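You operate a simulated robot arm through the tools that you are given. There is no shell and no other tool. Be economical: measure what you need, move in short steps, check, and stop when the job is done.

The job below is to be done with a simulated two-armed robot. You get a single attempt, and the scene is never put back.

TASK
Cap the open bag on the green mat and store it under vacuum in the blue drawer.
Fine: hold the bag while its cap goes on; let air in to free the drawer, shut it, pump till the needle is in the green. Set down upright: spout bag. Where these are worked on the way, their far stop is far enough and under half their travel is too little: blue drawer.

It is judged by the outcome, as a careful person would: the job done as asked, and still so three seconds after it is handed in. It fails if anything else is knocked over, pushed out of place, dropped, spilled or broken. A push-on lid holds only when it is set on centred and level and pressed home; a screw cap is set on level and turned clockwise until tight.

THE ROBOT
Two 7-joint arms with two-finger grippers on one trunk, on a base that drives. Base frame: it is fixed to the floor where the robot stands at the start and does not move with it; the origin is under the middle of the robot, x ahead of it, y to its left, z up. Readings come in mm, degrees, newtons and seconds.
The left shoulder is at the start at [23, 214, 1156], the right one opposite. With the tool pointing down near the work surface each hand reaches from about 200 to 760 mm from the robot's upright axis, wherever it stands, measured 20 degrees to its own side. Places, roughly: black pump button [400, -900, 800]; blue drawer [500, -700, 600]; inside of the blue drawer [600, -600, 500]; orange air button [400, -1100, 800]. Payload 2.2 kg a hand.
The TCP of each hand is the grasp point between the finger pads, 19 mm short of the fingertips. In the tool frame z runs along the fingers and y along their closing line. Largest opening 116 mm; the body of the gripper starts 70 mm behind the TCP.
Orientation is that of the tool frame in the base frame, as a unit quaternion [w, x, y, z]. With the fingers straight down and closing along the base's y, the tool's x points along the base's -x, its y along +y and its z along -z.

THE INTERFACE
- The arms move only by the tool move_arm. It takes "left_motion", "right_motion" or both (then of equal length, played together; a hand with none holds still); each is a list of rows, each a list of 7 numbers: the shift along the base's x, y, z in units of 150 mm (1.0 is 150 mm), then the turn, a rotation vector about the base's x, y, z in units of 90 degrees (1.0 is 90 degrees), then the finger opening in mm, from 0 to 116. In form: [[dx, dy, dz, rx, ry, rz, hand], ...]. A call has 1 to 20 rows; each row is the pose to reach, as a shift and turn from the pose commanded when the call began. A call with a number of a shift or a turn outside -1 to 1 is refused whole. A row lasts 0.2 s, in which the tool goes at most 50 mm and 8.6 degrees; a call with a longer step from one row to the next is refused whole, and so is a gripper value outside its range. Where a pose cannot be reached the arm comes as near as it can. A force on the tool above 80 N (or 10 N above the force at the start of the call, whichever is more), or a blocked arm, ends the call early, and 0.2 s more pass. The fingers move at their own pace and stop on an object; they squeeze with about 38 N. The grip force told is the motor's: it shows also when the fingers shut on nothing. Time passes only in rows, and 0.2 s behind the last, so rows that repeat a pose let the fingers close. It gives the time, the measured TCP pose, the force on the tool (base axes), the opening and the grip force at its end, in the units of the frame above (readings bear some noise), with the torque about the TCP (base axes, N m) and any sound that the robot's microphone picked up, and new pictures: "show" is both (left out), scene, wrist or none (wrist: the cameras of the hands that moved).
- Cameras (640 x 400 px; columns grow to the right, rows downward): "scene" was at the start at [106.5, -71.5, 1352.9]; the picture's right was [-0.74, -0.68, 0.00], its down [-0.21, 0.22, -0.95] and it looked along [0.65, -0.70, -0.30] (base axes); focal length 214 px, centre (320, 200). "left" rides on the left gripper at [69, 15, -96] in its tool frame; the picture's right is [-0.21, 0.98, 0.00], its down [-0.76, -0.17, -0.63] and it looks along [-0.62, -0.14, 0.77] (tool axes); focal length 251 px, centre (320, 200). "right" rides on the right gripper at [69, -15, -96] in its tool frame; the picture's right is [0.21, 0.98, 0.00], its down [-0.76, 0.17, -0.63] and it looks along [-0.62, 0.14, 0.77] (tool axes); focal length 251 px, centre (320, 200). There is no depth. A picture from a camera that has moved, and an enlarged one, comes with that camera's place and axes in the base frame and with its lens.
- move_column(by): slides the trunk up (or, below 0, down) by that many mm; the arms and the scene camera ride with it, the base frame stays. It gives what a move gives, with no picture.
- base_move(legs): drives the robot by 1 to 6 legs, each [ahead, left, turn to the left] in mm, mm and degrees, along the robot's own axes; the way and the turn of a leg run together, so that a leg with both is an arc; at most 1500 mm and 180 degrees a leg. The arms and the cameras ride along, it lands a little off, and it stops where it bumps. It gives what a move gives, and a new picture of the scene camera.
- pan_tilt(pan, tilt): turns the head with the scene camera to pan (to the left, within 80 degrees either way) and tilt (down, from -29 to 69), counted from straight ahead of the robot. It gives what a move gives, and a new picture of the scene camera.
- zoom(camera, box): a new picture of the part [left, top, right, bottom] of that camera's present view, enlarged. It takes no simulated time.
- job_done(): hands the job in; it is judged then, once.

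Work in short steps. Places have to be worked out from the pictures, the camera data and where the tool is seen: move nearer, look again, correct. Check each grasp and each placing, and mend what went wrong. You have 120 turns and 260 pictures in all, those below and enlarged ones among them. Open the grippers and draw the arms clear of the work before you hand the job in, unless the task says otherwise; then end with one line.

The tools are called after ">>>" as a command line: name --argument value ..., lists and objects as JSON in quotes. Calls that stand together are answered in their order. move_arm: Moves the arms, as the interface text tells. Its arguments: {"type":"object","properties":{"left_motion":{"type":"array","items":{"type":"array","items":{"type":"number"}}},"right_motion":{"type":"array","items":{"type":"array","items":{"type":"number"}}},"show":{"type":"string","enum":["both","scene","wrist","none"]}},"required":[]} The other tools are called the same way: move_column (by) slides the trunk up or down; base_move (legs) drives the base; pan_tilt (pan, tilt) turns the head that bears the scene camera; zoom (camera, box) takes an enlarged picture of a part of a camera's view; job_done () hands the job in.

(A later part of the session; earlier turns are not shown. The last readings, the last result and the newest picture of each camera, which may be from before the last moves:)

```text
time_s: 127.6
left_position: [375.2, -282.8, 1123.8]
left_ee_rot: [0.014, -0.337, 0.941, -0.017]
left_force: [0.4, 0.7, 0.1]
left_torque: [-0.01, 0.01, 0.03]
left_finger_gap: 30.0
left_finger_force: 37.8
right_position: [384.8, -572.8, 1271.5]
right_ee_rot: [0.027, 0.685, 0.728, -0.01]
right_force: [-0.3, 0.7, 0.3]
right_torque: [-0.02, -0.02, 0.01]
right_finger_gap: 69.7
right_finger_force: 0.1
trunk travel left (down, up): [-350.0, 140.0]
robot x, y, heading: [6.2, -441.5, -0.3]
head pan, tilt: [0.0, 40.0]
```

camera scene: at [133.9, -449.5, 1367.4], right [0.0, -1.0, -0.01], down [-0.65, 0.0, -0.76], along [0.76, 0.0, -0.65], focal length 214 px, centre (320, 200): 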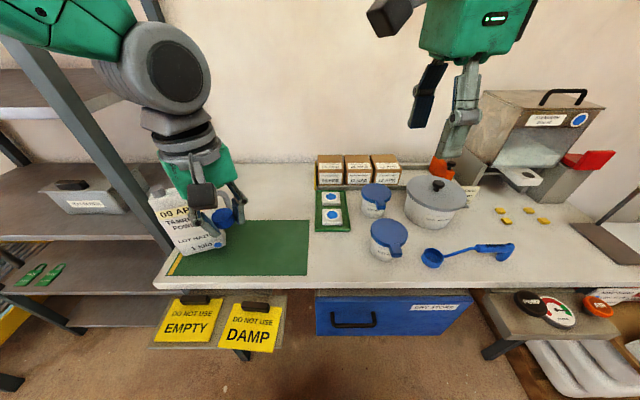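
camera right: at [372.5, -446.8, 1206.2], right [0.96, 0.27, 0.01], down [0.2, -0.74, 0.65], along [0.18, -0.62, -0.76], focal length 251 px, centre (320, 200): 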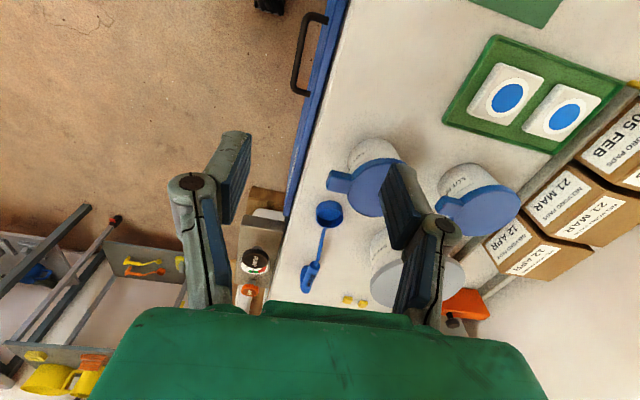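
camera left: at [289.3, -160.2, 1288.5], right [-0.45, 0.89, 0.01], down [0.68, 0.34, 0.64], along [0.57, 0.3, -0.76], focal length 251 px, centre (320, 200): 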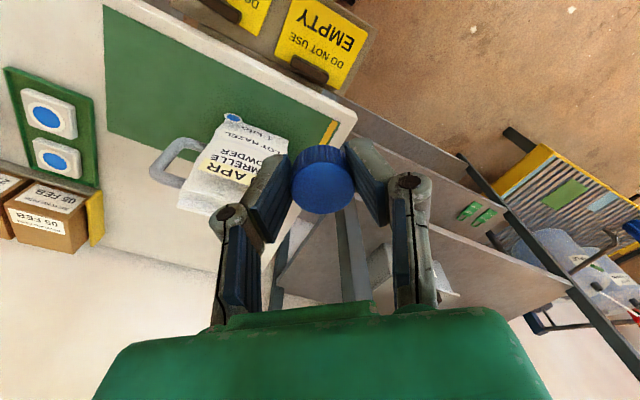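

Calm now (±6 mm). I bring the left hand nearer to the midline (but not as far as the head contact), then drive back 90 mm left.

>>> move_arm --left_motion '[[0.03, -0.05, 0, 0, 0, 0, 20], [0.06, -0.1, 0, 0, 0, 0, 20], [0.1, -0.16, 0, 0, 0, 0, 20], [0.13, -0.22, 0, 0, 0, 0, 20], [0.16, -0.28, 0, 0, 0, 0, 20], [0.17, -0.34, 0, 0, 0, 0, 20], [0.17, -0.4, 0, 0, 0, 0, 20], [0.17, -0.4, 0, 0, 0, 0, 20]]' --show "none"

>>> base_move --legs '[[0, 90, 0]]'

>>> move_column --by 0

>>> move_column --by 0

>>> move_column --by 0

>>> move_column --by 0

>>> zoom --camera "scene" --box '[160, 140, 400, 290]'

```text
time_s: 129.4
left_position: [401.3, -347.7, 1125.1]
left_ee_rot: [0.013, -0.338, 0.941, -0.014]
left_force: [-0.4, 0.5, 0.0]
left_torque: [0.02, 0.02, 0.0]
left_finger_gap: 30.2
left_finger_force: 38.6
right_position: [384.5, -578.8, 1270.1]
right_ee_rot: [0.025, 0.685, 0.728, -0.009]
right_force: [-0.3, -0.5, 0.8]
right_torque: [-0.03, 0.03, 0.0]
right_finger_gap: 69.9
right_finger_force: 0.0
trunk travel left (down, up): [-350.0, 140.0]
robot x, y, heading: [6.1, -442.7, 0.1]
head pan, tilt: [0.0, 40.0]
```

```text
time_s: 130.5
left_position: [399.9, -305.8, 1126.5]
left_ee_rot: [0.021, -0.336, 0.942, 0.003]
left_force: [-0.2, -1.4, 0.9]
left_torque: [0.07, 0.0, 0.0]
left_finger_gap: 30.0
left_finger_force: 37.8
right_position: [383.0, -541.8, 1266.5]
right_ee_rot: [0.013, 0.687, 0.727, 0.005]
right_force: [-0.4, -0.8, 0.5]
right_torque: [0.15, -0.02, 0.0]
right_finger_gap: 69.9
right_finger_force: 0.1
trunk travel left (down, up): [-350.0, 140.0]
robot x, y, heading: [6.4, -361.2, 0.1]
head pan, tilt: [0.0, 40.0]
camera scene: at [132.0, -391.6, 1367.4], right [0.0, -1.0, -0.02], down [-0.64, 0.02, -0.77], along [0.77, 0.02, -0.64], focal length 214 px, centre (320, 200)
```

scene: 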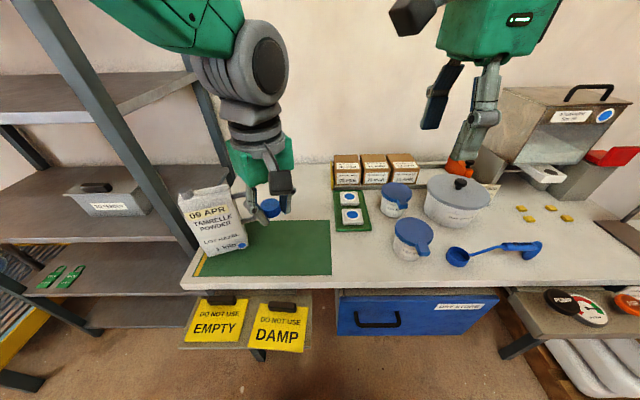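

```text
time_s: 131.0
left_position: [398.2, -239.6, 1123.2]
left_ee_rot: [0.012, -0.338, 0.941, -0.023]
left_force: [-0.3, 1.6, 0.4]
left_torque: [-0.18, 0.03, 0.01]
left_finger_gap: 29.9
left_finger_force: 37.7
right_position: [382.5, -466.6, 1274.6]
right_ee_rot: [0.033, 0.684, 0.728, -0.015]
right_force: [-0.5, 2.3, -0.8]
right_torque: [-0.1, -0.03, 0.03]
right_finger_gap: 70.0
right_finger_force: 0.2
trunk travel left (down, up): [-350.0, 140.0]
robot x, y, heading: [6.0, -353.6, 0.3]
head pan, tilt: [0.0, 40.0]
```

```text
time_s: 131.5
left_position: [399.3, -326.6, 1128.0]
left_ee_rot: [0.024, -0.334, 0.942, 0.007]
left_force: [0.1, -2.6, -1.1]
left_torque: [0.21, -0.02, 0.0]
left_finger_gap: 29.8
left_finger_force: 37.9
right_position: [382.7, -566.5, 1265.9]
right_ee_rot: [0.009, 0.687, 0.727, 0.009]
right_force: [-0.8, -1.3, 1.0]
right_torque: [0.18, -0.03, 0.0]
right_finger_gap: 69.9
right_finger_force: 0.0
trunk travel left (down, up): [-350.0, 140.0]
robot x, y, heading: [5.2, -372.4, -0.0]
head pan, tilt: [0.0, 40.0]
```

```text
time_s: 132.0
left_position: [397.6, -238.9, 1123.0]
left_ee_rot: [0.011, -0.338, 0.941, -0.023]
left_force: [-0.2, 1.8, 0.3]
left_torque: [-0.19, 0.02, 0.01]
left_finger_gap: 29.8
left_finger_force: 38.4
right_position: [383.7, -468.1, 1274.4]
right_ee_rot: [0.032, 0.684, 0.728, -0.014]
right_force: [-0.4, 2.8, -1.2]
right_torque: [-0.21, 0.0, 0.01]
right_finger_gap: 70.2
right_finger_force: 0.0
trunk travel left (down, up): [-350.0, 140.0]
robot x, y, heading: [4.5, -359.2, 0.1]
head pan, tilt: [0.0, 40.0]
```

```text
time_s: 132.5
left_position: [397.9, -314.8, 1124.4]
left_ee_rot: [0.021, -0.336, 0.942, 0.003]
left_force: [0.0, 0.0, -0.8]
left_torque: [0.02, -0.05, -0.03]
left_finger_gap: 29.6
left_finger_force: 38.0
right_position: [382.7, -550.0, 1266.4]
right_ee_rot: [0.012, 0.686, 0.728, 0.006]
right_force: [-0.4, -0.8, -1.0]
right_torque: [0.04, 0.05, 0.01]
right_finger_gap: 69.9
right_finger_force: 0.1
trunk travel left (down, up): [-350.0, 140.0]
robot x, y, heading: [2.0, -368.8, 0.2]
head pan, tilt: [0.0, 40.0]
```

```text
2.67 times, centred on (280, 215) of scene
camera zoom: at [134.3, -418.9, 1365.6], right [0.0, -1.0, -0.04], down [-0.65, 0.03, -0.76], along [0.76, 0.02, -0.65], focal length 572 px, centre (427, 160)
```

zoom: 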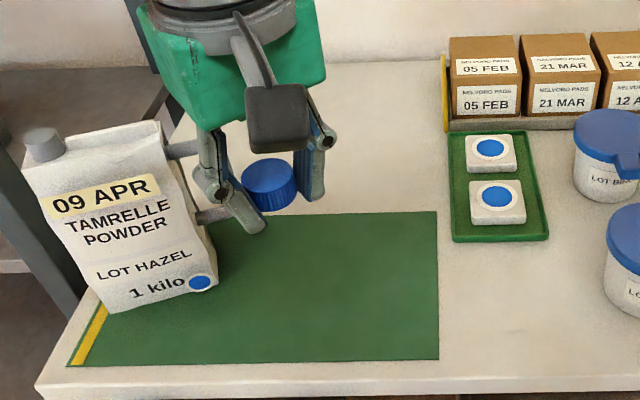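

Still swaying, so I test whether it just decays slowly: wait some seconds more.

>>> move_arm --right_motion '[[0, 0, 0, 0, 0, 0, 70], [0, 0, 0, 0, 0, 0, 70], [0, 0, 0, 0, 0, 0, 70], [0, 0, 0, 0, 0, 0, 70], [0, 0, 0, 0, 0, 0, 70], [0, 0, 0, 0, 0, 0, 70], [0, 0, 0, 0, 0, 0, 70], [0, 0, 0, 0, 0, 0, 70], [0, 0, 0, 0, 0, 0, 70], [0, 0, 0, 0, 0, 0, 70], [0, 0, 0, 0, 0, 0, 70], [0, 0, 0, 0, 0, 0, 70], [0, 0, 0, 0, 0, 0, 70], [0, 0, 0, 0, 0, 0, 70], [0, 0, 0, 0, 0, 0, 70], [0, 0, 0, 0, 0, 0, 70], [0, 0, 0, 0, 0, 0, 70], [0, 0, 0, 0, 0, 0, 70], [0, 0, 0, 0, 0, 0, 70], [0, 0, 0, 0, 0, 0, 70]]' --show "none"

>>> move_column --by 0

>>> move_column --by 0

>>> move_column --by 0

```text
time_s: 136.7
left_position: [397.7, -283.7, 1124.6]
left_ee_rot: [0.017, -0.336, 0.942, -0.009]
left_force: [-0.6, 0.1, 1.0]
left_torque: [0.0, 0.0, 0.0]
left_finger_gap: 29.7
left_finger_force: 37.9
right_position: [383.0, -514.8, 1265.1]
right_ee_rot: [0.015, 0.686, 0.728, -0.008]
right_force: [-0.4, 0.6, 0.3]
right_torque: [-0.04, -0.02, 0.0]
right_finger_gap: 70.1
right_finger_force: 0.0
trunk travel left (down, up): [-350.0, 140.0]
robot x, y, heading: [9.2, -360.0, 0.2]
head pan, tilt: [0.0, 40.0]
```

```text
time_s: 137.2
left_position: [396.7, -267.3, 1125.4]
left_ee_rot: [0.015, -0.336, 0.942, -0.015]
left_force: [-0.2, 0.0, 1.1]
left_torque: [0.0, -0.04, -0.01]
left_finger_gap: 29.7
left_finger_force: 37.5
right_position: [380.6, -496.5, 1273.1]
right_ee_rot: [0.026, 0.684, 0.729, -0.005]
right_force: [0.2, 0.0, 0.7]
right_torque: [0.03, -0.07, -0.02]
right_finger_gap: 70.0
right_finger_force: 0.1
trunk travel left (down, up): [-350.0, 140.0]
robot x, y, heading: [7.0, -358.1, 0.1]
head pan, tilt: [0.0, 40.0]
```

```text
time_s: 137.7
left_position: [397.3, -312.7, 1127.7]
left_ee_rot: [0.022, -0.335, 0.942, 0.001]
left_force: [-0.3, -0.9, 1.1]
left_torque: [0.07, -0.02, -0.01]
left_finger_gap: 29.9
left_finger_force: 38.0
right_position: [380.7, -548.8, 1263.7]
right_ee_rot: [0.008, 0.686, 0.728, 0.0]
right_force: [-1.2, -0.6, 0.7]
right_torque: [0.12, -0.03, -0.04]
right_finger_gap: 69.9
right_finger_force: 0.1
trunk travel left (down, up): [-350.0, 140.0]
robot x, y, heading: [9.9, -370.5, 0.2]
head pan, tilt: [0.0, 40.0]
```

```text
time_s: 138.2
left_position: [396.9, -240.9, 1124.4]
left_ee_rot: [0.013, -0.338, 0.941, -0.022]
left_force: [0.0, 2.2, 0.4]
left_torque: [-0.13, 0.03, 0.04]
left_finger_gap: 29.9
left_finger_force: 37.8
right_position: [380.4, -467.1, 1274.7]
right_ee_rot: [0.032, 0.684, 0.728, -0.013]
right_force: [-0.3, 0.2, 0.0]
right_torque: [-0.08, -0.04, -0.03]
right_finger_gap: 70.1
right_finger_force: 0.0
trunk travel left (down, up): [-350.0, 140.0]
robot x, y, heading: [4.4, -350.9, -0.1]
head pan, tilt: [0.0, 40.0]
```

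The short calls themselves excite the sway; long calls let it die out. So from now on I use long calls with hold rows. I move the right hand toward the pre-grasp with the 40° tilt.

>>> move_arm --right_motion '[[0.03, 0.02, 0, 0.02, 0, 0, 80], [0.08, 0.06, -0.03, 0.05, 0, 0, 80], [0.15, 0.12, -0.08, 0.09, 0, 0, 80], [0.23, 0.19, -0.15, 0.14, 0, 0, 80], [0.32, 0.27, -0.23, 0.19, 0, 0, 80], [0.41, 0.35, -0.32, 0.24, 0, 0, 80], [0.5, 0.44, -0.41, 0.29, 0, 0, 80], [0.59, 0.53, -0.5, 0.34, 0, 0, 80], [0.68, 0.62, -0.59, 0.38, 0, 0, 80], [0.77, 0.71, -0.68, 0.42, 0, 0, 80], [0.85, 0.8, -0.77, 0.45, 0, 0, 80], [0.92, 0.88, -0.86, 0.46, 0, 0, 80], [0.97, 0.95, -0.94, 0.46, 0, 0, 80], [1, 0.99, -0.99, 0.46, 0, 0, 80], [1, 1, -1, 0.46, 0, 0, 80], [1, 1, -1, 0.46, 0, 0, 80], [1, 1, -1, 0.46, 0, 0, 80], [1, 1, -1, 0.46, 0, 0, 80], [1, 1, -1, 0.46, 0, 0, 80], [1, 1, -1, 0.46, 0, 0, 80]]' --show "both"

```text
time_s: 142.6
left_position: [396.9, -301.4, 1126.6]
left_ee_rot: [0.02, -0.333, 0.943, -0.006]
left_force: [-0.7, 0.2, -0.7]
left_torque: [-0.01, 0.0, 0.02]
left_finger_gap: 24.7
left_finger_force: 38.7
right_position: [531.7, -384.1, 1119.9]
right_ee_rot: [-0.226, 0.649, 0.68, 0.256]
right_force: [0.3, 0.1, 0.7]
right_torque: [-0.05, 0.03, -0.02]
right_finger_gap: 80.3
right_finger_force: 0.1
trunk travel left (down, up): [-350.0, 140.0]
robot x, y, heading: [4.4, -376.4, 0.0]
head pan, tilt: [0.0, 40.0]
stopped in row 20 (right hand): the arm was blocked; the commanded pose is now the measured one
camera scene: at [137.7, -402.5, 1366.6], right [0.0, -1.0, -0.02], down [-0.65, 0.02, -0.76], along [0.76, 0.01, -0.65], focal length 214 px, centre (320, 200)
camera right: at [509.9, -393.8, 1237.2], right [0.96, 0.19, 0.19], down [0.19, -0.98, 0.01], along [0.19, 0.03, -0.98], focal length 251 px, centre (320, 200)
```

scene: 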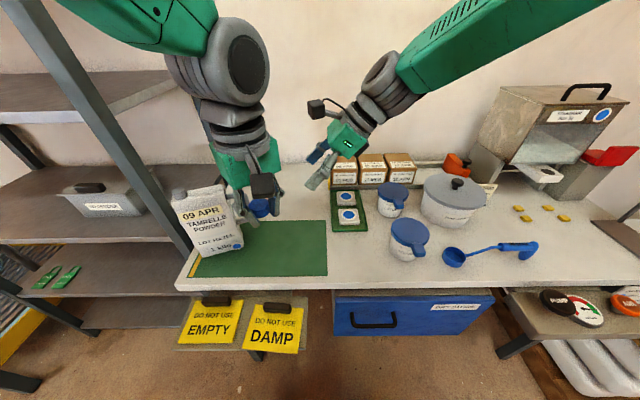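
right: 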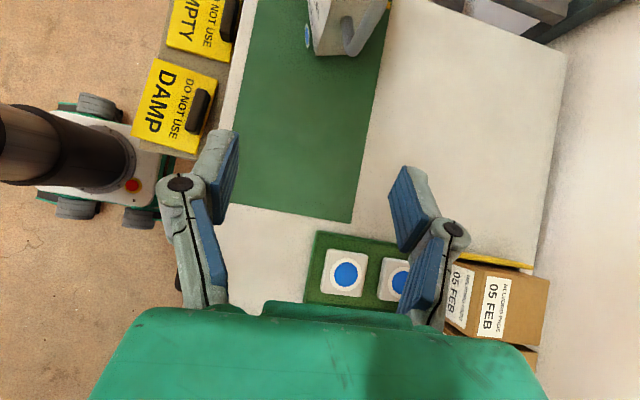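

The left finger gap fell from 30 to 24.7 mm: I check the cap in the left hand.

>>> zoom --camera "left" --box '[200, 80, 440, 230]'

>>> zoom --camera "scene" --box '[200, 110, 370, 220]'

```text
2.67 times, centred on (320, 155) of left
camera zoom: at [329.7, -333.4, 1221.2], right [-0.45, 0.89, -0.02], down [0.67, 0.35, 0.66], along [0.6, 0.28, -0.75], focal length 670 px, centre (320, 320)
```

zoom: 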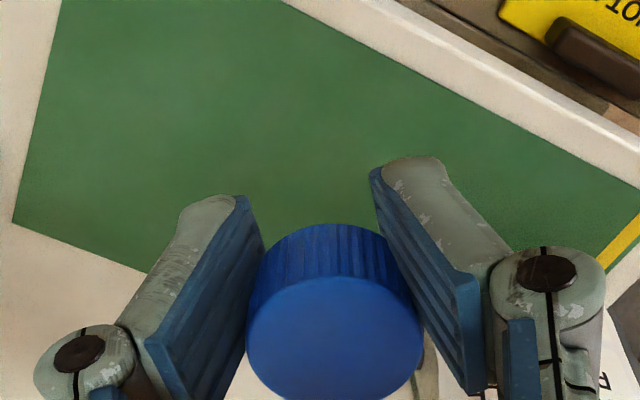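

```text
3.64 times, centred on (285, 165) of scene
camera zoom: at [137.7, -402.5, 1366.6], right [0.0, -1.0, -0.02], down [-0.65, 0.02, -0.76], along [0.76, 0.01, -0.65], focal length 780 px, centre (447, 327)
```

zoom: 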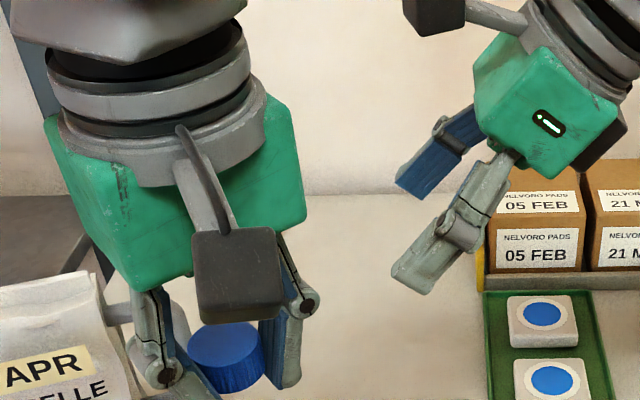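

The cap has crept sideways in the grip during the swaying. I'll set it down on the free front part of the mat and regrasp it later, properly centred. First half of the descent:

>>> move_arm --left_motion '[[0, 0, 0, 0, 0, 0, 20], [0.02, 0.01, -0.03, 0, 0, 0, 20], [0.05, 0.02, -0.08, 0, 0, 0, 20], [0.09, 0.04, -0.15, 0, 0, 0, 20], [0.13, 0.06, -0.23, 0, 0, 0, 20], [0.18, 0.08, -0.32, 0, 0, 0, 20], [0.23, 0.1, -0.41, 0, 0, 0, 20], [0.28, 0.12, -0.5, 0, 0, 0, 20], [0.33, 0.14, -0.6, 0, 0, 0, 20], [0.38, 0.16, -0.7, 0, 0, 0, 20], [0.42, 0.18, -0.8, 0, 0, 0, 20], [0.44, 0.19, -0.9, 0, 0, 0, 20], [0.45, 0.2, -0.97, 0, 0, 0, 20], [0.45, 0.2, -1, 0, 0, 0, 20], [0.45, 0.2, -1, 0, 0, 0, 20], [0.45, 0.2, -1, 0, 0, 0, 20], [0.45, 0.2, -1, 0, 0, 0, 20], [0.45, 0.2, -1, 0, 0, 0, 20]]' --show "both"

```text
time_s: 146.6
left_position: [467.5, -255.9, 981.5]
left_ee_rot: [0.012, -0.356, 0.934, -0.021]
left_force: [0.8, -0.5, 0.7]
left_torque: [-0.02, -0.02, 0.0]
left_finger_gap: 22.8
left_finger_force: 37.3
right_position: [528.6, -380.0, 1123.5]
right_ee_rot: [-0.224, 0.648, 0.68, 0.26]
right_force: [-0.5, -0.5, 0.4]
right_torque: [0.07, 0.01, 0.03]
right_finger_gap: 80.2
right_finger_force: 0.0
trunk travel left (down, up): [-350.0, 140.0]
robot x, y, heading: [7.0, -368.8, 0.3]
head pan, tilt: [0.0, 40.0]
stopped in row 18 (left hand): the arm was blocked; the commanded pose is now the measured one
camera scene: at [137.0, -359.2, 1367.3], right [0.0, -1.0, 0.01], down [-0.65, -0.01, -0.76], along [0.76, 0.0, -0.65], focal length 214 px, centre (320, 200)
camera left: at [401.3, -288.2, 1077.7], right [-0.49, 0.87, -0.04], down [0.65, 0.4, 0.64], along [0.58, 0.29, -0.76], focal length 251 px, centre (320, 200)
```

scene: 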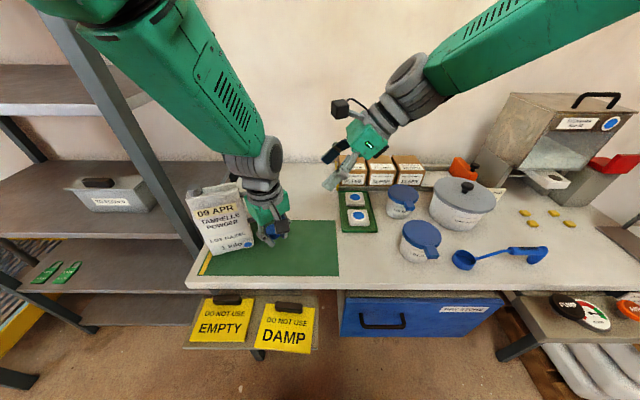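
left: 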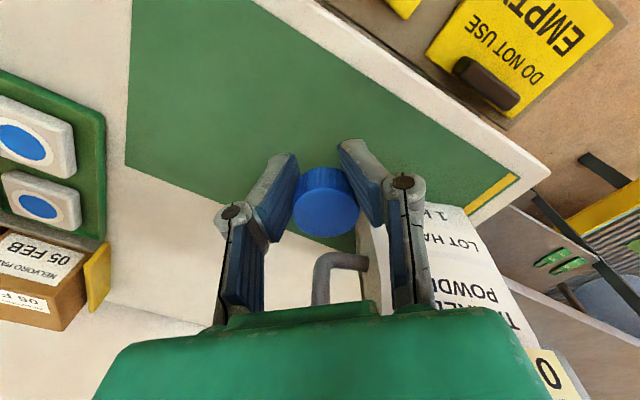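

Cap still creeping (22.8 mm). I continue down at once to the mat, slightly away from the bag, slowing at the end, then open the fingers.

>>> move_arm --left_motion '[[-0.02, -0.03, -0.06, 0, 0, 0, 20], [-0.04, -0.06, -0.13, 0, 0, 0, 20], [-0.06, -0.09, -0.21, 0, 0, 0, 20], [-0.08, -0.12, -0.3, 0, 0, 0, 20], [-0.09, -0.14, -0.39, 0, 0, 0, 20], [-0.1, -0.15, -0.47, 0, 0, 0, 20], [-0.1, -0.15, -0.54, 0, 0, 0, 20], [-0.1, -0.15, -0.59, 0, 0, 0, 20], [-0.1, -0.15, -0.62, 0, 0, 0, 20], [-0.1, -0.15, -0.64, 0, 0, 0, 20], [-0.1, -0.15, -0.66, 0, 0, 0, 20], [-0.1, -0.15, -0.67, 0, 0, 0, 20], [-0.1, -0.15, -0.68, 0, 0, 0, 20], [-0.1, -0.15, -0.68, 0, 0, 0, 20], [-0.1, -0.15, -0.68, 0, 0, 0, 20]]' --show "wrist"

```text
time_s: 149.8
left_position: [453.2, -256.4, 881.4]
left_ee_rot: [0.01, -0.358, 0.933, -0.03]
left_force: [0.0, 1.0, -0.3]
left_torque: [-0.06, 0.04, -0.02]
left_finger_gap: 22.0
left_finger_force: 37.9
right_position: [527.7, -351.5, 1121.4]
right_ee_rot: [-0.217, 0.649, 0.684, 0.252]
right_force: [-0.4, 1.3, 0.0]
right_torque: [-0.03, -0.05, 0.0]
right_finger_gap: 80.0
right_finger_force: 0.0
trunk travel left (down, up): [-350.0, 140.0]
robot x, y, heading: [7.0, -361.7, 0.3]
head pan, tilt: [0.0, 40.0]
camera left: at [387.7, -287.2, 977.3], right [-0.49, 0.87, -0.06], down [0.65, 0.41, 0.64], along [0.58, 0.27, -0.77], focal length 251 px, centre (320, 200)
```

left: 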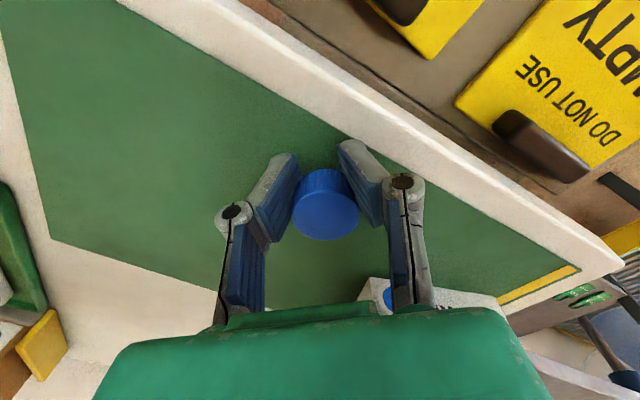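

No contact yet; from its picture offset the cap sits some 5 mm higher in the grip. I lower 11 mm more, hold, then open.

>>> move_arm --left_motion '[[0, 0, 0, 0, 0, 0, 18], [0, 0, -0.02, 0, 0, 0, 18], [0, 0, -0.04, 0, 0, 0, 18], [0, 0, -0.055, 0, 0, 0, 18], [0, 0, -0.07, 0, 0, 0, 18], [0, 0, -0.075, 0, 0, 0, 18], [0, 0, -0.075, 0, 0, 0, 18], [0, 0, -0.075, 0, 0, 0, 18], [0, 0, -0.075, 0, 0, 0, 26], [0, 0, -0.075, 0, 0, 0, 34], [0, 0, -0.075, 0, 0, 0, 45], [0, 0, -0.075, 0, 0, 0, 60], [0, 0, -0.05, 0, 0, 0, 70], [0, 0, 0.05, 0, 0, 0, 70], [0, 0, 0.15, 0, 0, 0, 70], [0, 0, 0.25, 0, 0, 0, 70], [0, 0, 0.3, 0, 0, 0, 70], [0, 0, 0.3, 0, 0, 0, 70]]' --show "wrist"

```text
time_s: 153.8
left_position: [420.7, -268.9, 886.0]
left_ee_rot: [-0.037, -0.363, 0.931, -0.006]
left_force: [-0.6, -0.3, -0.2]
left_torque: [0.01, 0.02, -0.01]
left_finger_gap: 69.9
left_finger_force: 0.0
right_position: [524.9, -372.7, 1124.5]
right_ee_rot: [-0.222, 0.647, 0.682, 0.259]
right_force: [-0.5, 0.1, -0.1]
right_torque: [-0.01, -0.01, 0.01]
right_finger_gap: 79.8
right_finger_force: 0.2
trunk travel left (down, up): [-350.0, 140.0]
robot x, y, heading: [6.3, -367.2, 0.1]
head pan, tilt: [0.0, 40.0]
stopped in row 18 (left hand): the arm was blocked; the commanded pose is now the measured one
camera left: at [365.5, -300.2, 987.0], right [-0.5, 0.86, 0.0], down [0.71, 0.41, 0.57], along [0.49, 0.29, -0.82], focal length 251 px, centre (320, 200)
```

left: 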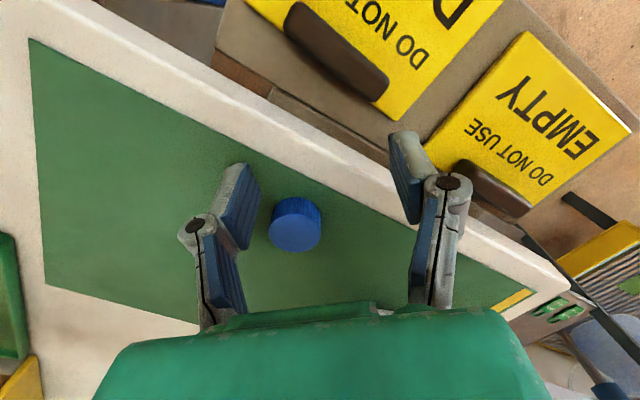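

The cap stands on the mat at about (459,-262). The left arm again fails to rise by itself from this low pose (elbow near the head), so I lift with the trunk, and then swing the left hand up and aside.

>>> move_column --by 135

>>> move_arm --left_motion '[[0, 0, 0, 0, 0, 0, 70], [0, 0, 0, 0.02, 0.01, 0, 70], [0.02, 0, 0.03, 0.03, 0.03, 0, 70], [0.05, 0, 0.08, 0.03, 0.05, 0, 70], [0.08, 0, 0.15, 0.03, 0.05, 0, 70], [0.1, 0, 0.22, 0.03, 0.05, 0, 70], [0.12, 0, 0.3, 0.03, 0.05, 0, 70], [0.14, 0, 0.38, 0.03, 0.05, 0, 70], [0.15, 0, 0.46, 0.03, 0.05, 0, 70], [0.15, 0, 0.54, 0.03, 0.05, 0, 70], [0.15, 0, 0.62, 0.03, 0.05, 0, 70], [0.15, 0, 0.7, 0.03, 0.05, 0, 70], [0.15, 0, 0.75, 0.03, 0.05, 0, 70], [0.15, 0, 0.75, 0.03, 0.05, 0, 70], [0.15, 0, 0.75, 0.03, 0.05, 0, 70], [0.15, 0, 0.75, 0.03, 0.05, 0, 70]]' --show "scene"

>>> zoom --camera "scene" --box '[170, 150, 370, 275]'

>>> zoom --camera "right" --box '[220, 0, 460, 150]'

```text
time_s: 155.5
left_position: [423.1, -268.8, 1021.2]
left_ee_rot: [-0.036, -0.364, 0.931, -0.009]
left_force: [1.0, -0.4, 0.2]
left_torque: [0.01, -0.03, -0.01]
left_finger_gap: 70.0
left_finger_force: 0.0
right_position: [525.0, -373.0, 1259.1]
right_ee_rot: [-0.222, 0.647, 0.682, 0.258]
right_force: [0.9, 0.1, -0.1]
right_torque: [0.04, 0.02, 0.02]
right_finger_gap: 80.0
right_finger_force: 0.1
trunk travel left (down, up): [-485.0, 5.0]
robot x, y, heading: [6.0, -366.8, 0.2]
head pan, tilt: [0.0, 40.0]
```

```text
time_s: 158.3
left_position: [411.8, -261.1, 1080.2]
left_ee_rot: [-0.133, -0.372, 0.918, 0.046]
left_force: [-0.2, 0.0, 0.0]
left_torque: [0.01, -0.03, -0.03]
left_finger_gap: 70.0
left_finger_force: 0.1
right_position: [520.7, -371.4, 1261.9]
right_ee_rot: [-0.221, 0.647, 0.682, 0.26]
right_force: [-0.5, 1.1, 0.2]
right_torque: [-0.03, -0.01, -0.01]
right_finger_gap: 80.2
right_finger_force: 0.1
trunk travel left (down, up): [-485.0, 5.0]
robot x, y, heading: [6.7, -364.8, 0.1]
head pan, tilt: [0.0, 40.0]
stopped in row 14 (left hand): the arm was blocked; the commanded pose is now the measured one
camera scene: at [137.3, -365.8, 1502.4], right [0.0, -1.0, 0.0], down [-0.65, 0.0, -0.76], along [0.76, 0.0, -0.65], focal length 214 px, centre (320, 200)
```

scene: 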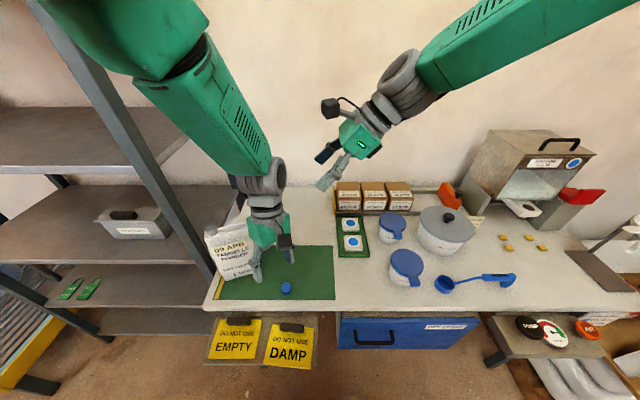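

```text
3.20 times, centred on (270, 212) of scene
camera zoom: at [137.3, -365.8, 1502.4], right [0.0, -1.0, 0.0], down [-0.65, 0.0, -0.76], along [0.76, 0.0, -0.65], focal length 686 px, centre (480, 160)
```

zoom: 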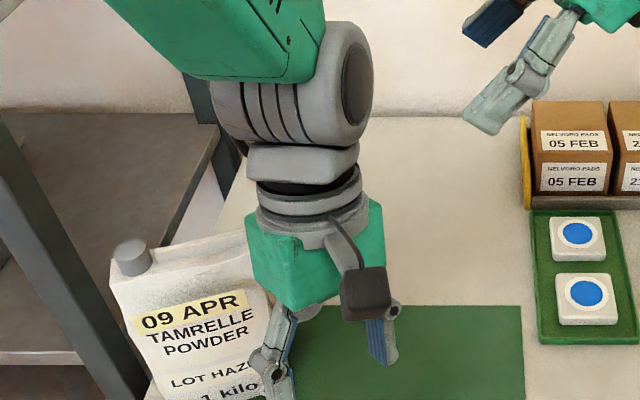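

```text
2.67 times, centred on (340, 75) of right
camera zoom: at [497.3, -381.5, 1378.4], right [0.96, 0.19, 0.2], down [0.19, -0.98, 0.02], along [0.2, 0.02, -0.98], focal length 670 px, centre (267, 533)
```

zoom: 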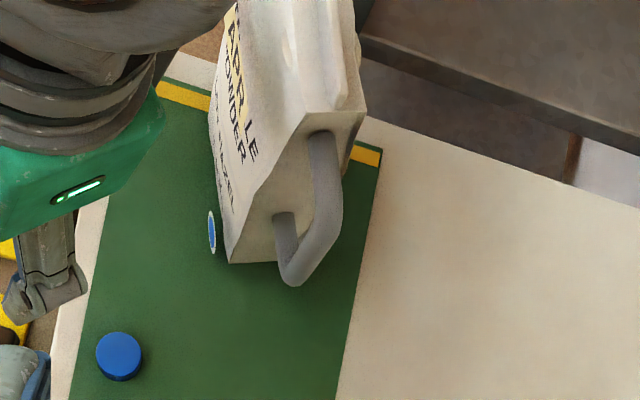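

Now a calm, clear view: handle bar at (568,-197), z 945–1030, bag yawed ~20°, cap at (459,-262). I move the right hand toward the handle in a long smooth call.

>>> move_arm --right_motion '[[0, 0, 0, 0, 0, 0, 80], [0.01, 0.01, -0.02, 0, 0, 0, 80], [0.03, 0.03, -0.06, 0, 0, 0, 80], [0.05, 0.06, -0.12, 0, 0, 0, 80], [0.08, 0.11, -0.2, 0, 0, 0, 80], [0.11, 0.16, -0.3, 0, 0, 0, 80], [0.14, 0.22, -0.4, 0, 0, 0, 80], [0.17, 0.28, -0.5, 0, 0, 0, 80], [0.2, 0.34, -0.6, 0, 0, 0, 80], [0.22, 0.39, -0.7, 0, 0, 0, 80], [0.24, 0.44, -0.8, 0, 0, 0, 80], [0.26, 0.48, -0.88, 0, 0, 0, 80], [0.28, 0.51, -0.94, 0, 0, 0, 80], [0.29, 0.53, -0.98, 0, 0, 0, 80], [0.293, 0.54, -1, 0, 0, 0, 80], [0.293, 0.54, -1, 0, 0, 0, 80], [0.293, 0.54, -1, 0, 0, 0, 80], [0.293, 0.54, -1, 0, 0, 0, 80], [0.293, 0.54, -1, 0, 0, 0, 80], [0.293, 0.54, -1, 0, 0, 0, 80]]' --show "wrist"

```text
time_s: 162.5
left_position: [413.5, -260.9, 1082.2]
left_ee_rot: [-0.131, -0.372, 0.918, 0.043]
left_force: [0.6, -0.3, 0.3]
left_torque: [-0.03, 0.01, 0.02]
left_finger_gap: 70.0
left_finger_force: 0.1
right_position: [565.6, -289.8, 1113.2]
right_ee_rot: [-0.221, 0.646, 0.683, 0.258]
right_force: [0.4, 0.4, -0.3]
right_torque: [0.01, 0.0, 0.02]
right_finger_gap: 80.1
right_finger_force: 0.0
trunk travel left (down, up): [-485.0, 5.0]
robot x, y, heading: [10.4, -367.0, 0.3]
head pan, tilt: [0.0, 40.0]
camera right: at [541.8, -299.9, 1228.0], right [0.96, 0.19, 0.2], down [0.19, -0.98, 0.02], along [0.2, 0.02, -0.98], focal length 251 px, centre (320, 200)
```

right: 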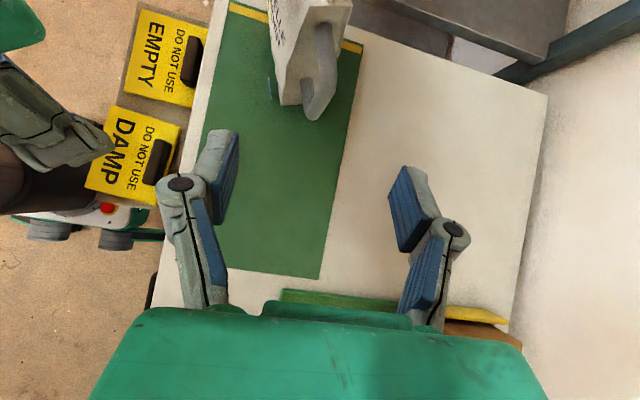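

Calm and precise. Handle confirmed at (570,-196). I move in along the tool axis with the fingers straddling the bar.

>>> move_arm --right_motion '[[0, 0, 0, 0, 0, 0, 80], [0, 0.015, -0.02, 0, 0, 0, 80], [0.002, 0.045, -0.06, 0, 0, 0, 80], [0.005, 0.09, -0.115, 0, 0, 0, 80], [0.008, 0.14, -0.18, 0, 0, 0, 80], [0.011, 0.19, -0.25, 0, 0, 0, 80], [0.014, 0.25, -0.33, 0, 0, 0, 80], [0.017, 0.31, -0.41, 0, 0, 0, 80], [0.02, 0.37, -0.49, 0, 0, 0, 80], [0.022, 0.43, -0.57, 0, 0, 0, 80], [0.024, 0.48, -0.65, 0, 0, 0, 80], [0.026, 0.53, -0.72, 0, 0, 0, 80], [0.028, 0.57, -0.78, 0, 0, 0, 80], [0.03, 0.6, -0.83, 0, 0, 0, 80], [0.03, 0.61, -0.85, 0, 0, 0, 80], [0.03, 0.61, -0.85, 0, 0, 0, 80], [0.03, 0.61, -0.85, 0, 0, 0, 80], [0.03, 0.61, -0.85, 0, 0, 0, 80], [0.03, 0.61, -0.85, 0, 0, 0, 80]]' --show "both"

```text
time_s: 166.5
left_position: [413.9, -260.5, 1081.9]
left_ee_rot: [-0.132, -0.372, 0.918, 0.043]
left_force: [0.2, -0.6, 0.0]
left_torque: [0.02, 0.03, 0.0]
left_finger_gap: 69.9
left_finger_force: 0.1
right_position: [569.7, -197.2, 985.4]
right_ee_rot: [-0.221, 0.647, 0.682, 0.259]
right_force: [-0.2, -1.1, -0.1]
right_torque: [-0.05, 0.01, 0.02]
right_finger_gap: 80.0
right_finger_force: 0.0
trunk travel left (down, up): [-485.0, 5.0]
robot x, y, heading: [6.7, -365.3, -0.0]
head pan, tilt: [0.0, 40.0]
camera scene: at [138.3, -363.8, 1502.3], right [0.0, -1.0, 0.0], down [-0.65, 0.0, -0.76], along [0.76, 0.0, -0.65], focal length 214 px, centre (320, 200)
camera right: at [546.3, -207.3, 1100.0], right [0.96, 0.19, 0.2], down [0.19, -0.98, 0.02], along [0.2, 0.02, -0.98], focal length 251 px, centre (320, 200)
```

scene: 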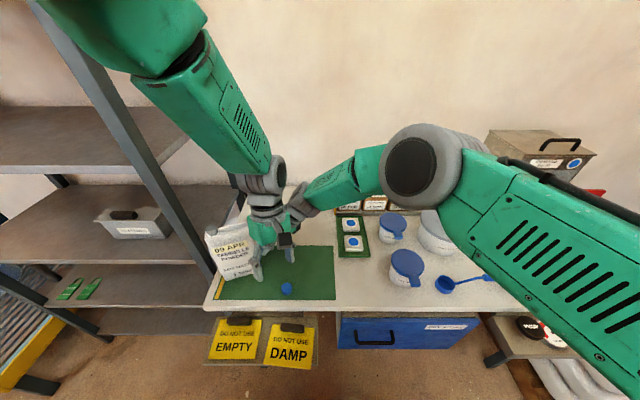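
right: 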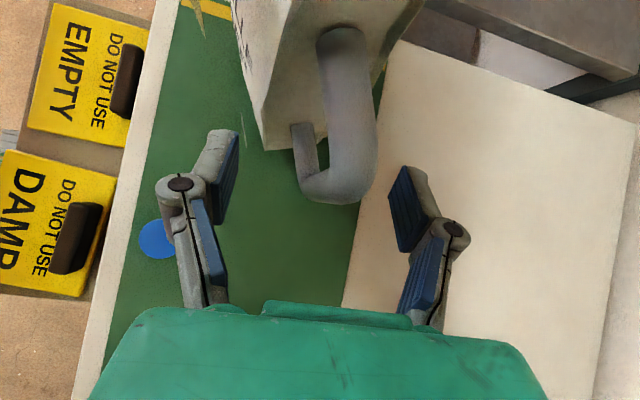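

The bar lies between the fingers, about 8 mm further in x and y. I correct and close on it.

>>> move_arm --right_motion '[[0, 0, 0, 0, 0, 0, 80], [0.015, 0.015, 0, 0, 0, 0, 80], [0.03, 0.035, 0, 0, 0, 0, 80], [0.045, 0.055, 0, 0, 0, 0, 80], [0.05, 0.065, 0, 0, 0, 0, 80], [0.05, 0.065, 0, 0, 0, 0, 80], [0.05, 0.065, 0, 0, 0, 0, 70], [0.05, 0.065, 0, 0, 0, 0, 60], [0.05, 0.065, 0, 0, 0, 0, 50], [0.05, 0.065, 0, 0, 0, 0, 40], [0.05, 0.065, 0, 0, 0, 0, 30], [0.05, 0.065, 0, 0, 0, 0, 20], [0.05, 0.065, 0, 0, 0, 0, 10], [0.05, 0.065, 0, 0, 0, 0, 5], [0.05, 0.065, 0, 0, 0, 0, 5], [0.05, 0.065, 0, 0, 0, 0, 5], [0.05, 0.065, 0, 0, 0, 0, 5]]' --show "wrist"

```text
time_s: 170.1
left_position: [413.7, -259.2, 1082.7]
left_ee_rot: [-0.132, -0.371, 0.918, 0.043]
left_force: [0.0, -1.4, -0.1]
left_torque: [0.01, -0.01, -0.02]
left_finger_gap: 70.1
left_finger_force: 0.0
right_position: [577.2, -186.6, 983.8]
right_ee_rot: [-0.221, 0.647, 0.683, 0.259]
right_force: [0.3, 0.2, 0.9]
right_torque: [-0.02, 0.01, 0.0]
right_finger_gap: 5.9
right_finger_force: 28.7
trunk travel left (down, up): [-485.0, 5.0]
robot x, y, heading: [6.4, -365.9, 0.1]
head pan, tilt: [0.0, 40.0]
camera right: at [554.2, -196.6, 1099.9], right [0.96, 0.19, 0.2], down [0.19, -0.98, 0.02], along [0.2, 0.02, -0.98], focal length 251 px, centre (320, 200)
```

right: 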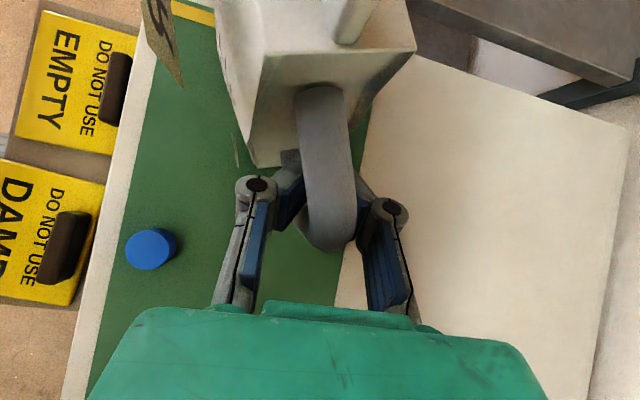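

The fingers closed to 6 mm: the tips seem to have met inside the handle loop. I look closer before doing anything.

>>> zoom --camera "right" --box '[220, 60, 440, 260]'

>>> zoom --camera "left" --box '[0, 0, 640, 400]'

>>> zoom --camera "scene" --box '[180, 170, 360, 310]'

```text
2.00 times, centred on (330, 160) of right
camera zoom: at [554.2, -196.6, 1099.9], right [0.96, 0.19, 0.2], down [0.19, -0.98, 0.02], along [0.2, 0.02, -0.98], focal length 503 px, centre (300, 280)
```

zoom: 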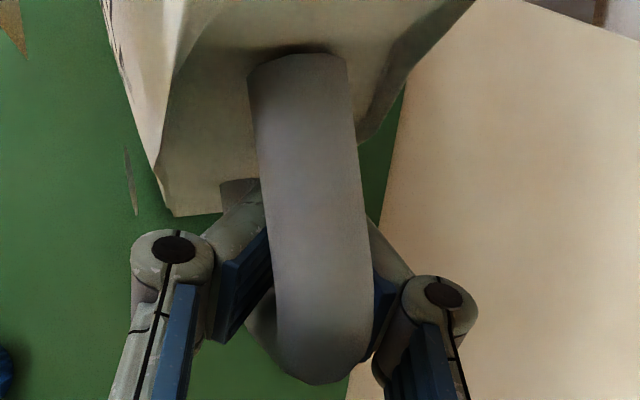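

```text
1.00 times, centred on (320, 200) of left (not enlarged: the box is as wide or as high as the picture)
camera zoom: at [381.9, -295.7, 1193.0], right [-0.51, 0.85, 0.13], down [0.81, 0.42, 0.42], along [0.31, 0.32, -0.9], focal length 251 px, centre (320, 200)
```

zoom: 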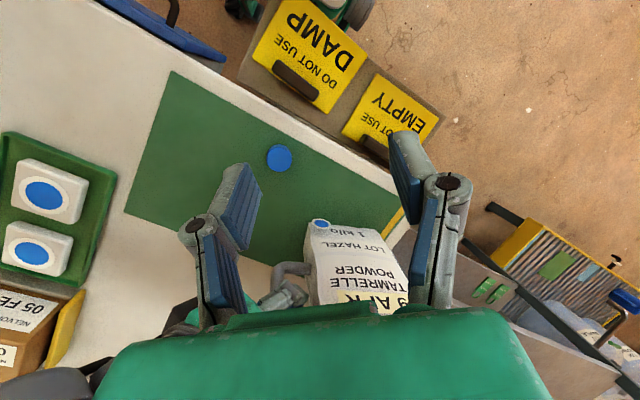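

```text
2.86 times, centred on (270, 240) of scene
camera zoom: at [138.1, -363.5, 1502.3], right [0.0, -1.0, 0.0], down [-0.65, 0.0, -0.76], along [0.76, 0.0, -0.65], focal length 613 px, centre (463, 86)
```

zoom: 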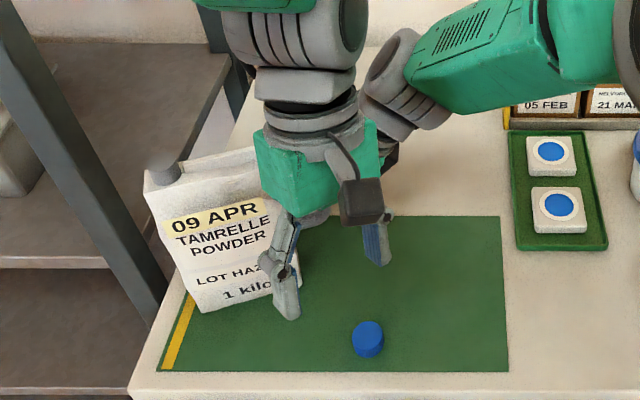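

The tips closed inside the loop, just past the bar (bar at y≈-200). I open, back out 13 mm in y, and close again.

>>> move_arm --right_motion '[[0, 0, 0, 0, 0, 0, 20], [0, 0, 0, 0, 0, 0, 40], [0, 0, 0, 0, 0, 0, 60], [0, -0.02, 0, 0, 0, 0, 60], [0, -0.04, 0, 0, 0, 0, 60], [0, -0.06, 0, 0, 0, 0, 60], [0, -0.08, 0, 0, 0, 0, 60], [0, -0.09, 0, 0, 0, 0, 60], [0, -0.09, 0, 0, 0, 0, 60], [0, -0.09, 0, 0, 0, 0, 60], [0, -0.09, 0, 0, 0, 0, 50], [0, -0.09, 0, 0, 0, 0, 40], [0, -0.09, 0, 0, 0, 0, 30], [0, -0.09, 0, 0, 0, 0, 20], [0, -0.09, 0, 0, 0, 0, 10], [0, -0.09, 0, 0, 0, 0, 5], [0, -0.09, 0, 0, 0, 0, 5], [0, -0.09, 0, 0, 0, 0, 5]]' --show "wrist"

>>> zoom --camera "right" --box '[220, 60, 440, 260]'

```text
time_s: 173.9
left_position: [414.2, -260.2, 1082.4]
left_ee_rot: [-0.132, -0.372, 0.918, 0.043]
left_force: [-0.1, -0.1, 0.4]
left_torque: [0.0, 0.02, -0.01]
left_finger_gap: 70.0
left_finger_force: 0.0
right_position: [577.2, -201.0, 983.2]
right_ee_rot: [-0.22, 0.647, 0.683, 0.259]
right_force: [0.4, -1.0, 0.4]
right_torque: [-0.02, -0.04, -0.01]
right_finger_gap: 5.1
right_finger_force: 0.1
trunk travel left (down, up): [-485.0, 5.0]
robot x, y, heading: [5.5, -361.3, 0.2]
head pan, tilt: [0.0, 40.0]
camera right: at [553.9, -211.0, 1100.0], right [0.96, 0.19, 0.2], down [0.19, -0.98, 0.02], along [0.2, 0.02, -0.98], focal length 251 px, centre (320, 200)
```

right: 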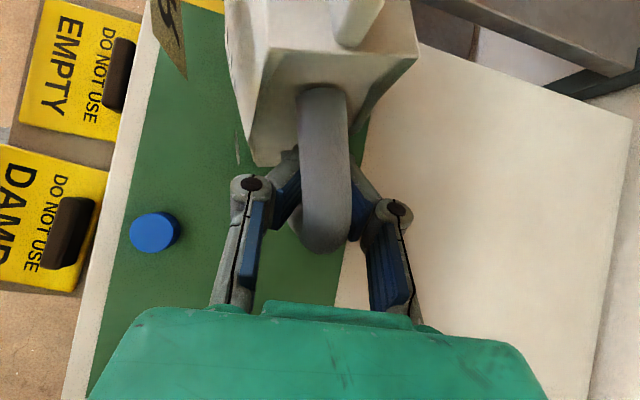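

```text
2.00 times, centred on (330, 160) of right
camera zoom: at [553.9, -211.0, 1100.0], right [0.96, 0.19, 0.2], down [0.19, -0.98, 0.02], along [0.2, 0.02, -0.98], focal length 503 px, centre (300, 280)
```

zoom: 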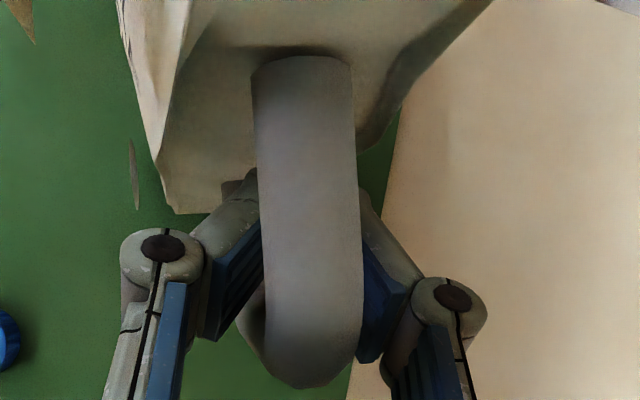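

The bag followed the hand by 14 mm though the fingers were open. I open fully and look at the geometry without moving.

>>> move_arm --right_motion '[[0, 0, 0, 0, 0, 0, 30], [0, 0, 0, 0, 0, 0, 60], [0, 0, 0, 0, 0, 0, 90], [0, 0, 0, 0, 0, 0, 90], [0, 0, 0, 0, 0, 0, 90], [0, 0, 0, 0, 0, 0, 90], [0, 0, 0, 0, 0, 0, 90], [0, 0, 0, 0, 0, 0, 90]]' --show "wrist"

>>> zoom --camera "right" --box '[180, 20, 460, 270]'

```text
time_s: 175.7
left_position: [414.7, -260.6, 1083.3]
left_ee_rot: [-0.132, -0.371, 0.918, 0.043]
left_force: [0.2, 0.3, 0.5]
left_torque: [0.0, 0.01, 0.02]
left_finger_gap: 69.9
left_finger_force: 0.1
right_position: [577.1, -200.5, 983.1]
right_ee_rot: [-0.22, 0.647, 0.682, 0.259]
right_force: [0.2, -0.8, 0.1]
right_torque: [-0.01, -0.01, -0.01]
right_finger_gap: 90.0
right_finger_force: 0.0
trunk travel left (down, up): [-485.0, 5.0]
robot x, y, heading: [3.3, -362.6, 0.2]
head pan, tilt: [0.0, 40.0]
camera right: at [553.8, -210.9, 1100.0], right [0.96, 0.19, 0.2], down [0.19, -0.98, 0.02], along [0.2, 0.02, -0.98], focal length 251 px, centre (320, 200)
```

right: 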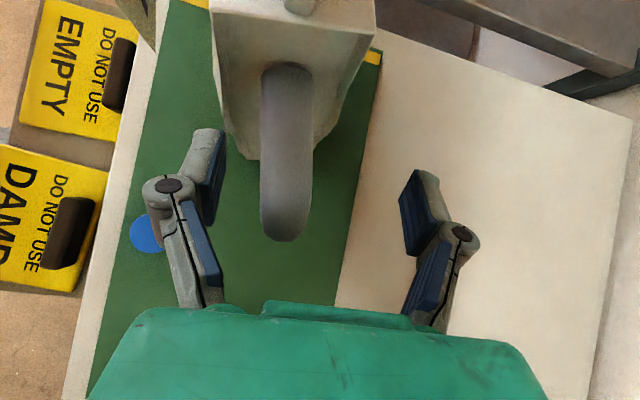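

```text
1.60 times, centred on (320, 145) of right
camera zoom: at [553.8, -210.9, 1100.0], right [0.96, 0.19, 0.2], down [0.19, -0.98, 0.02], along [0.2, 0.02, -0.98], focal length 402 px, centre (320, 288)
```

zoom: 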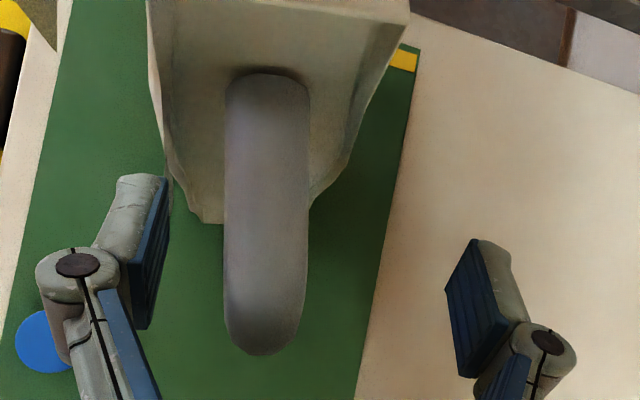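

Now the handle is seen end-on, squarely along y, about 12 mm to −x of the grasp centre. I shift −x 12 mm and close fully to read the gap.

>>> move_arm --right_motion '[[0, 0, 0, 0, 0, 0, 90], [-0.02, 0, 0, 0, 0, 0, 90], [-0.04, 0, 0, 0, 0, 0, 90], [-0.06, 0, 0, 0, 0, 0, 90], [-0.08, 0, 0, 0, 0, 0, 90], [-0.08, 0, 0, 0, 0, 0, 90], [-0.08, 0, 0, 0, 0, 0, 80], [-0.08, 0, 0, 0, 0, 0, 65], [-0.08, 0, 0, 0, 0, 0, 50], [-0.08, 0, 0, 0, 0, 0, 40], [-0.08, 0, 0, 0, 0, 0, 30], [-0.08, 0, 0, 0, 0, 0, 20], [-0.08, 0, 0, 0, 0, 0, 10], [-0.08, 0, 0, 0, 0, 0, 0], [-0.08, 0, 0, 0, 0, 0, 0], [-0.08, 0, 0, 0, 0, 0, 0], [-0.08, 0, 0, 0, 0, 0, 0]]' --show "wrist"

>>> zoom --camera "right" --box '[180, 20, 460, 270]'

```text
time_s: 179.3
left_position: [413.8, -260.1, 1082.0]
left_ee_rot: [-0.132, -0.371, 0.918, 0.043]
left_force: [0.0, 0.0, -0.6]
left_torque: [0.01, 0.01, 0.0]
left_finger_gap: 69.8
left_finger_force: 0.1
right_position: [565.1, -201.0, 984.4]
right_ee_rot: [-0.22, 0.647, 0.682, 0.26]
right_force: [-0.1, 0.4, 0.3]
right_torque: [0.0, -0.01, 0.0]
right_finger_gap: 0.0
right_finger_force: 28.2
trunk travel left (down, up): [-485.0, 5.0]
robot x, y, heading: [5.0, -363.6, 0.3]
head pan, tilt: [0.0, 40.0]
camera right: at [541.9, -210.6, 1100.2], right [0.96, 0.19, 0.2], down [0.19, -0.98, 0.02], along [0.2, 0.02, -0.98], focal length 251 px, centre (320, 200)
```

right: 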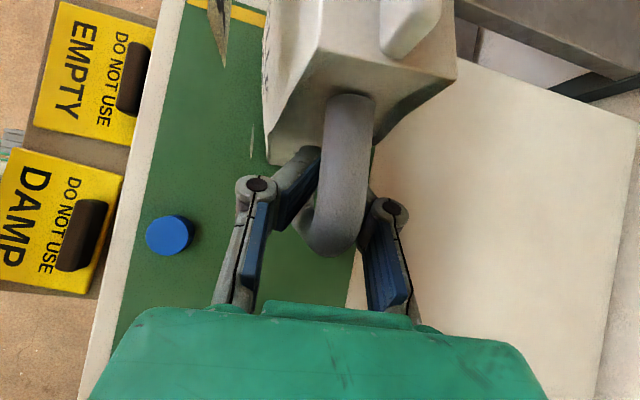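

```text
1.60 times, centred on (320, 145) of right
camera zoom: at [541.9, -210.6, 1100.2], right [0.96, 0.19, 0.2], down [0.19, -0.98, 0.02], along [0.2, 0.02, -0.98], focal length 402 px, centre (320, 288)
```

zoom: 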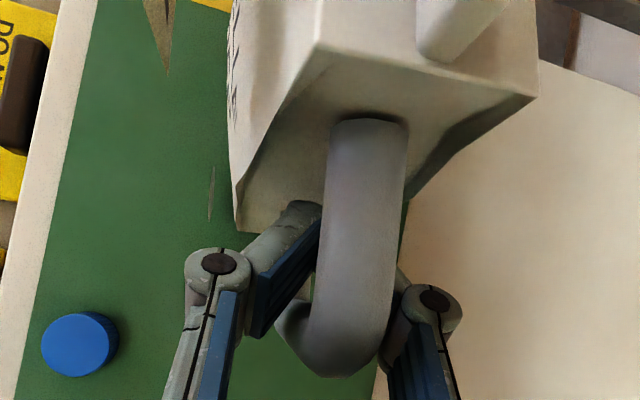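

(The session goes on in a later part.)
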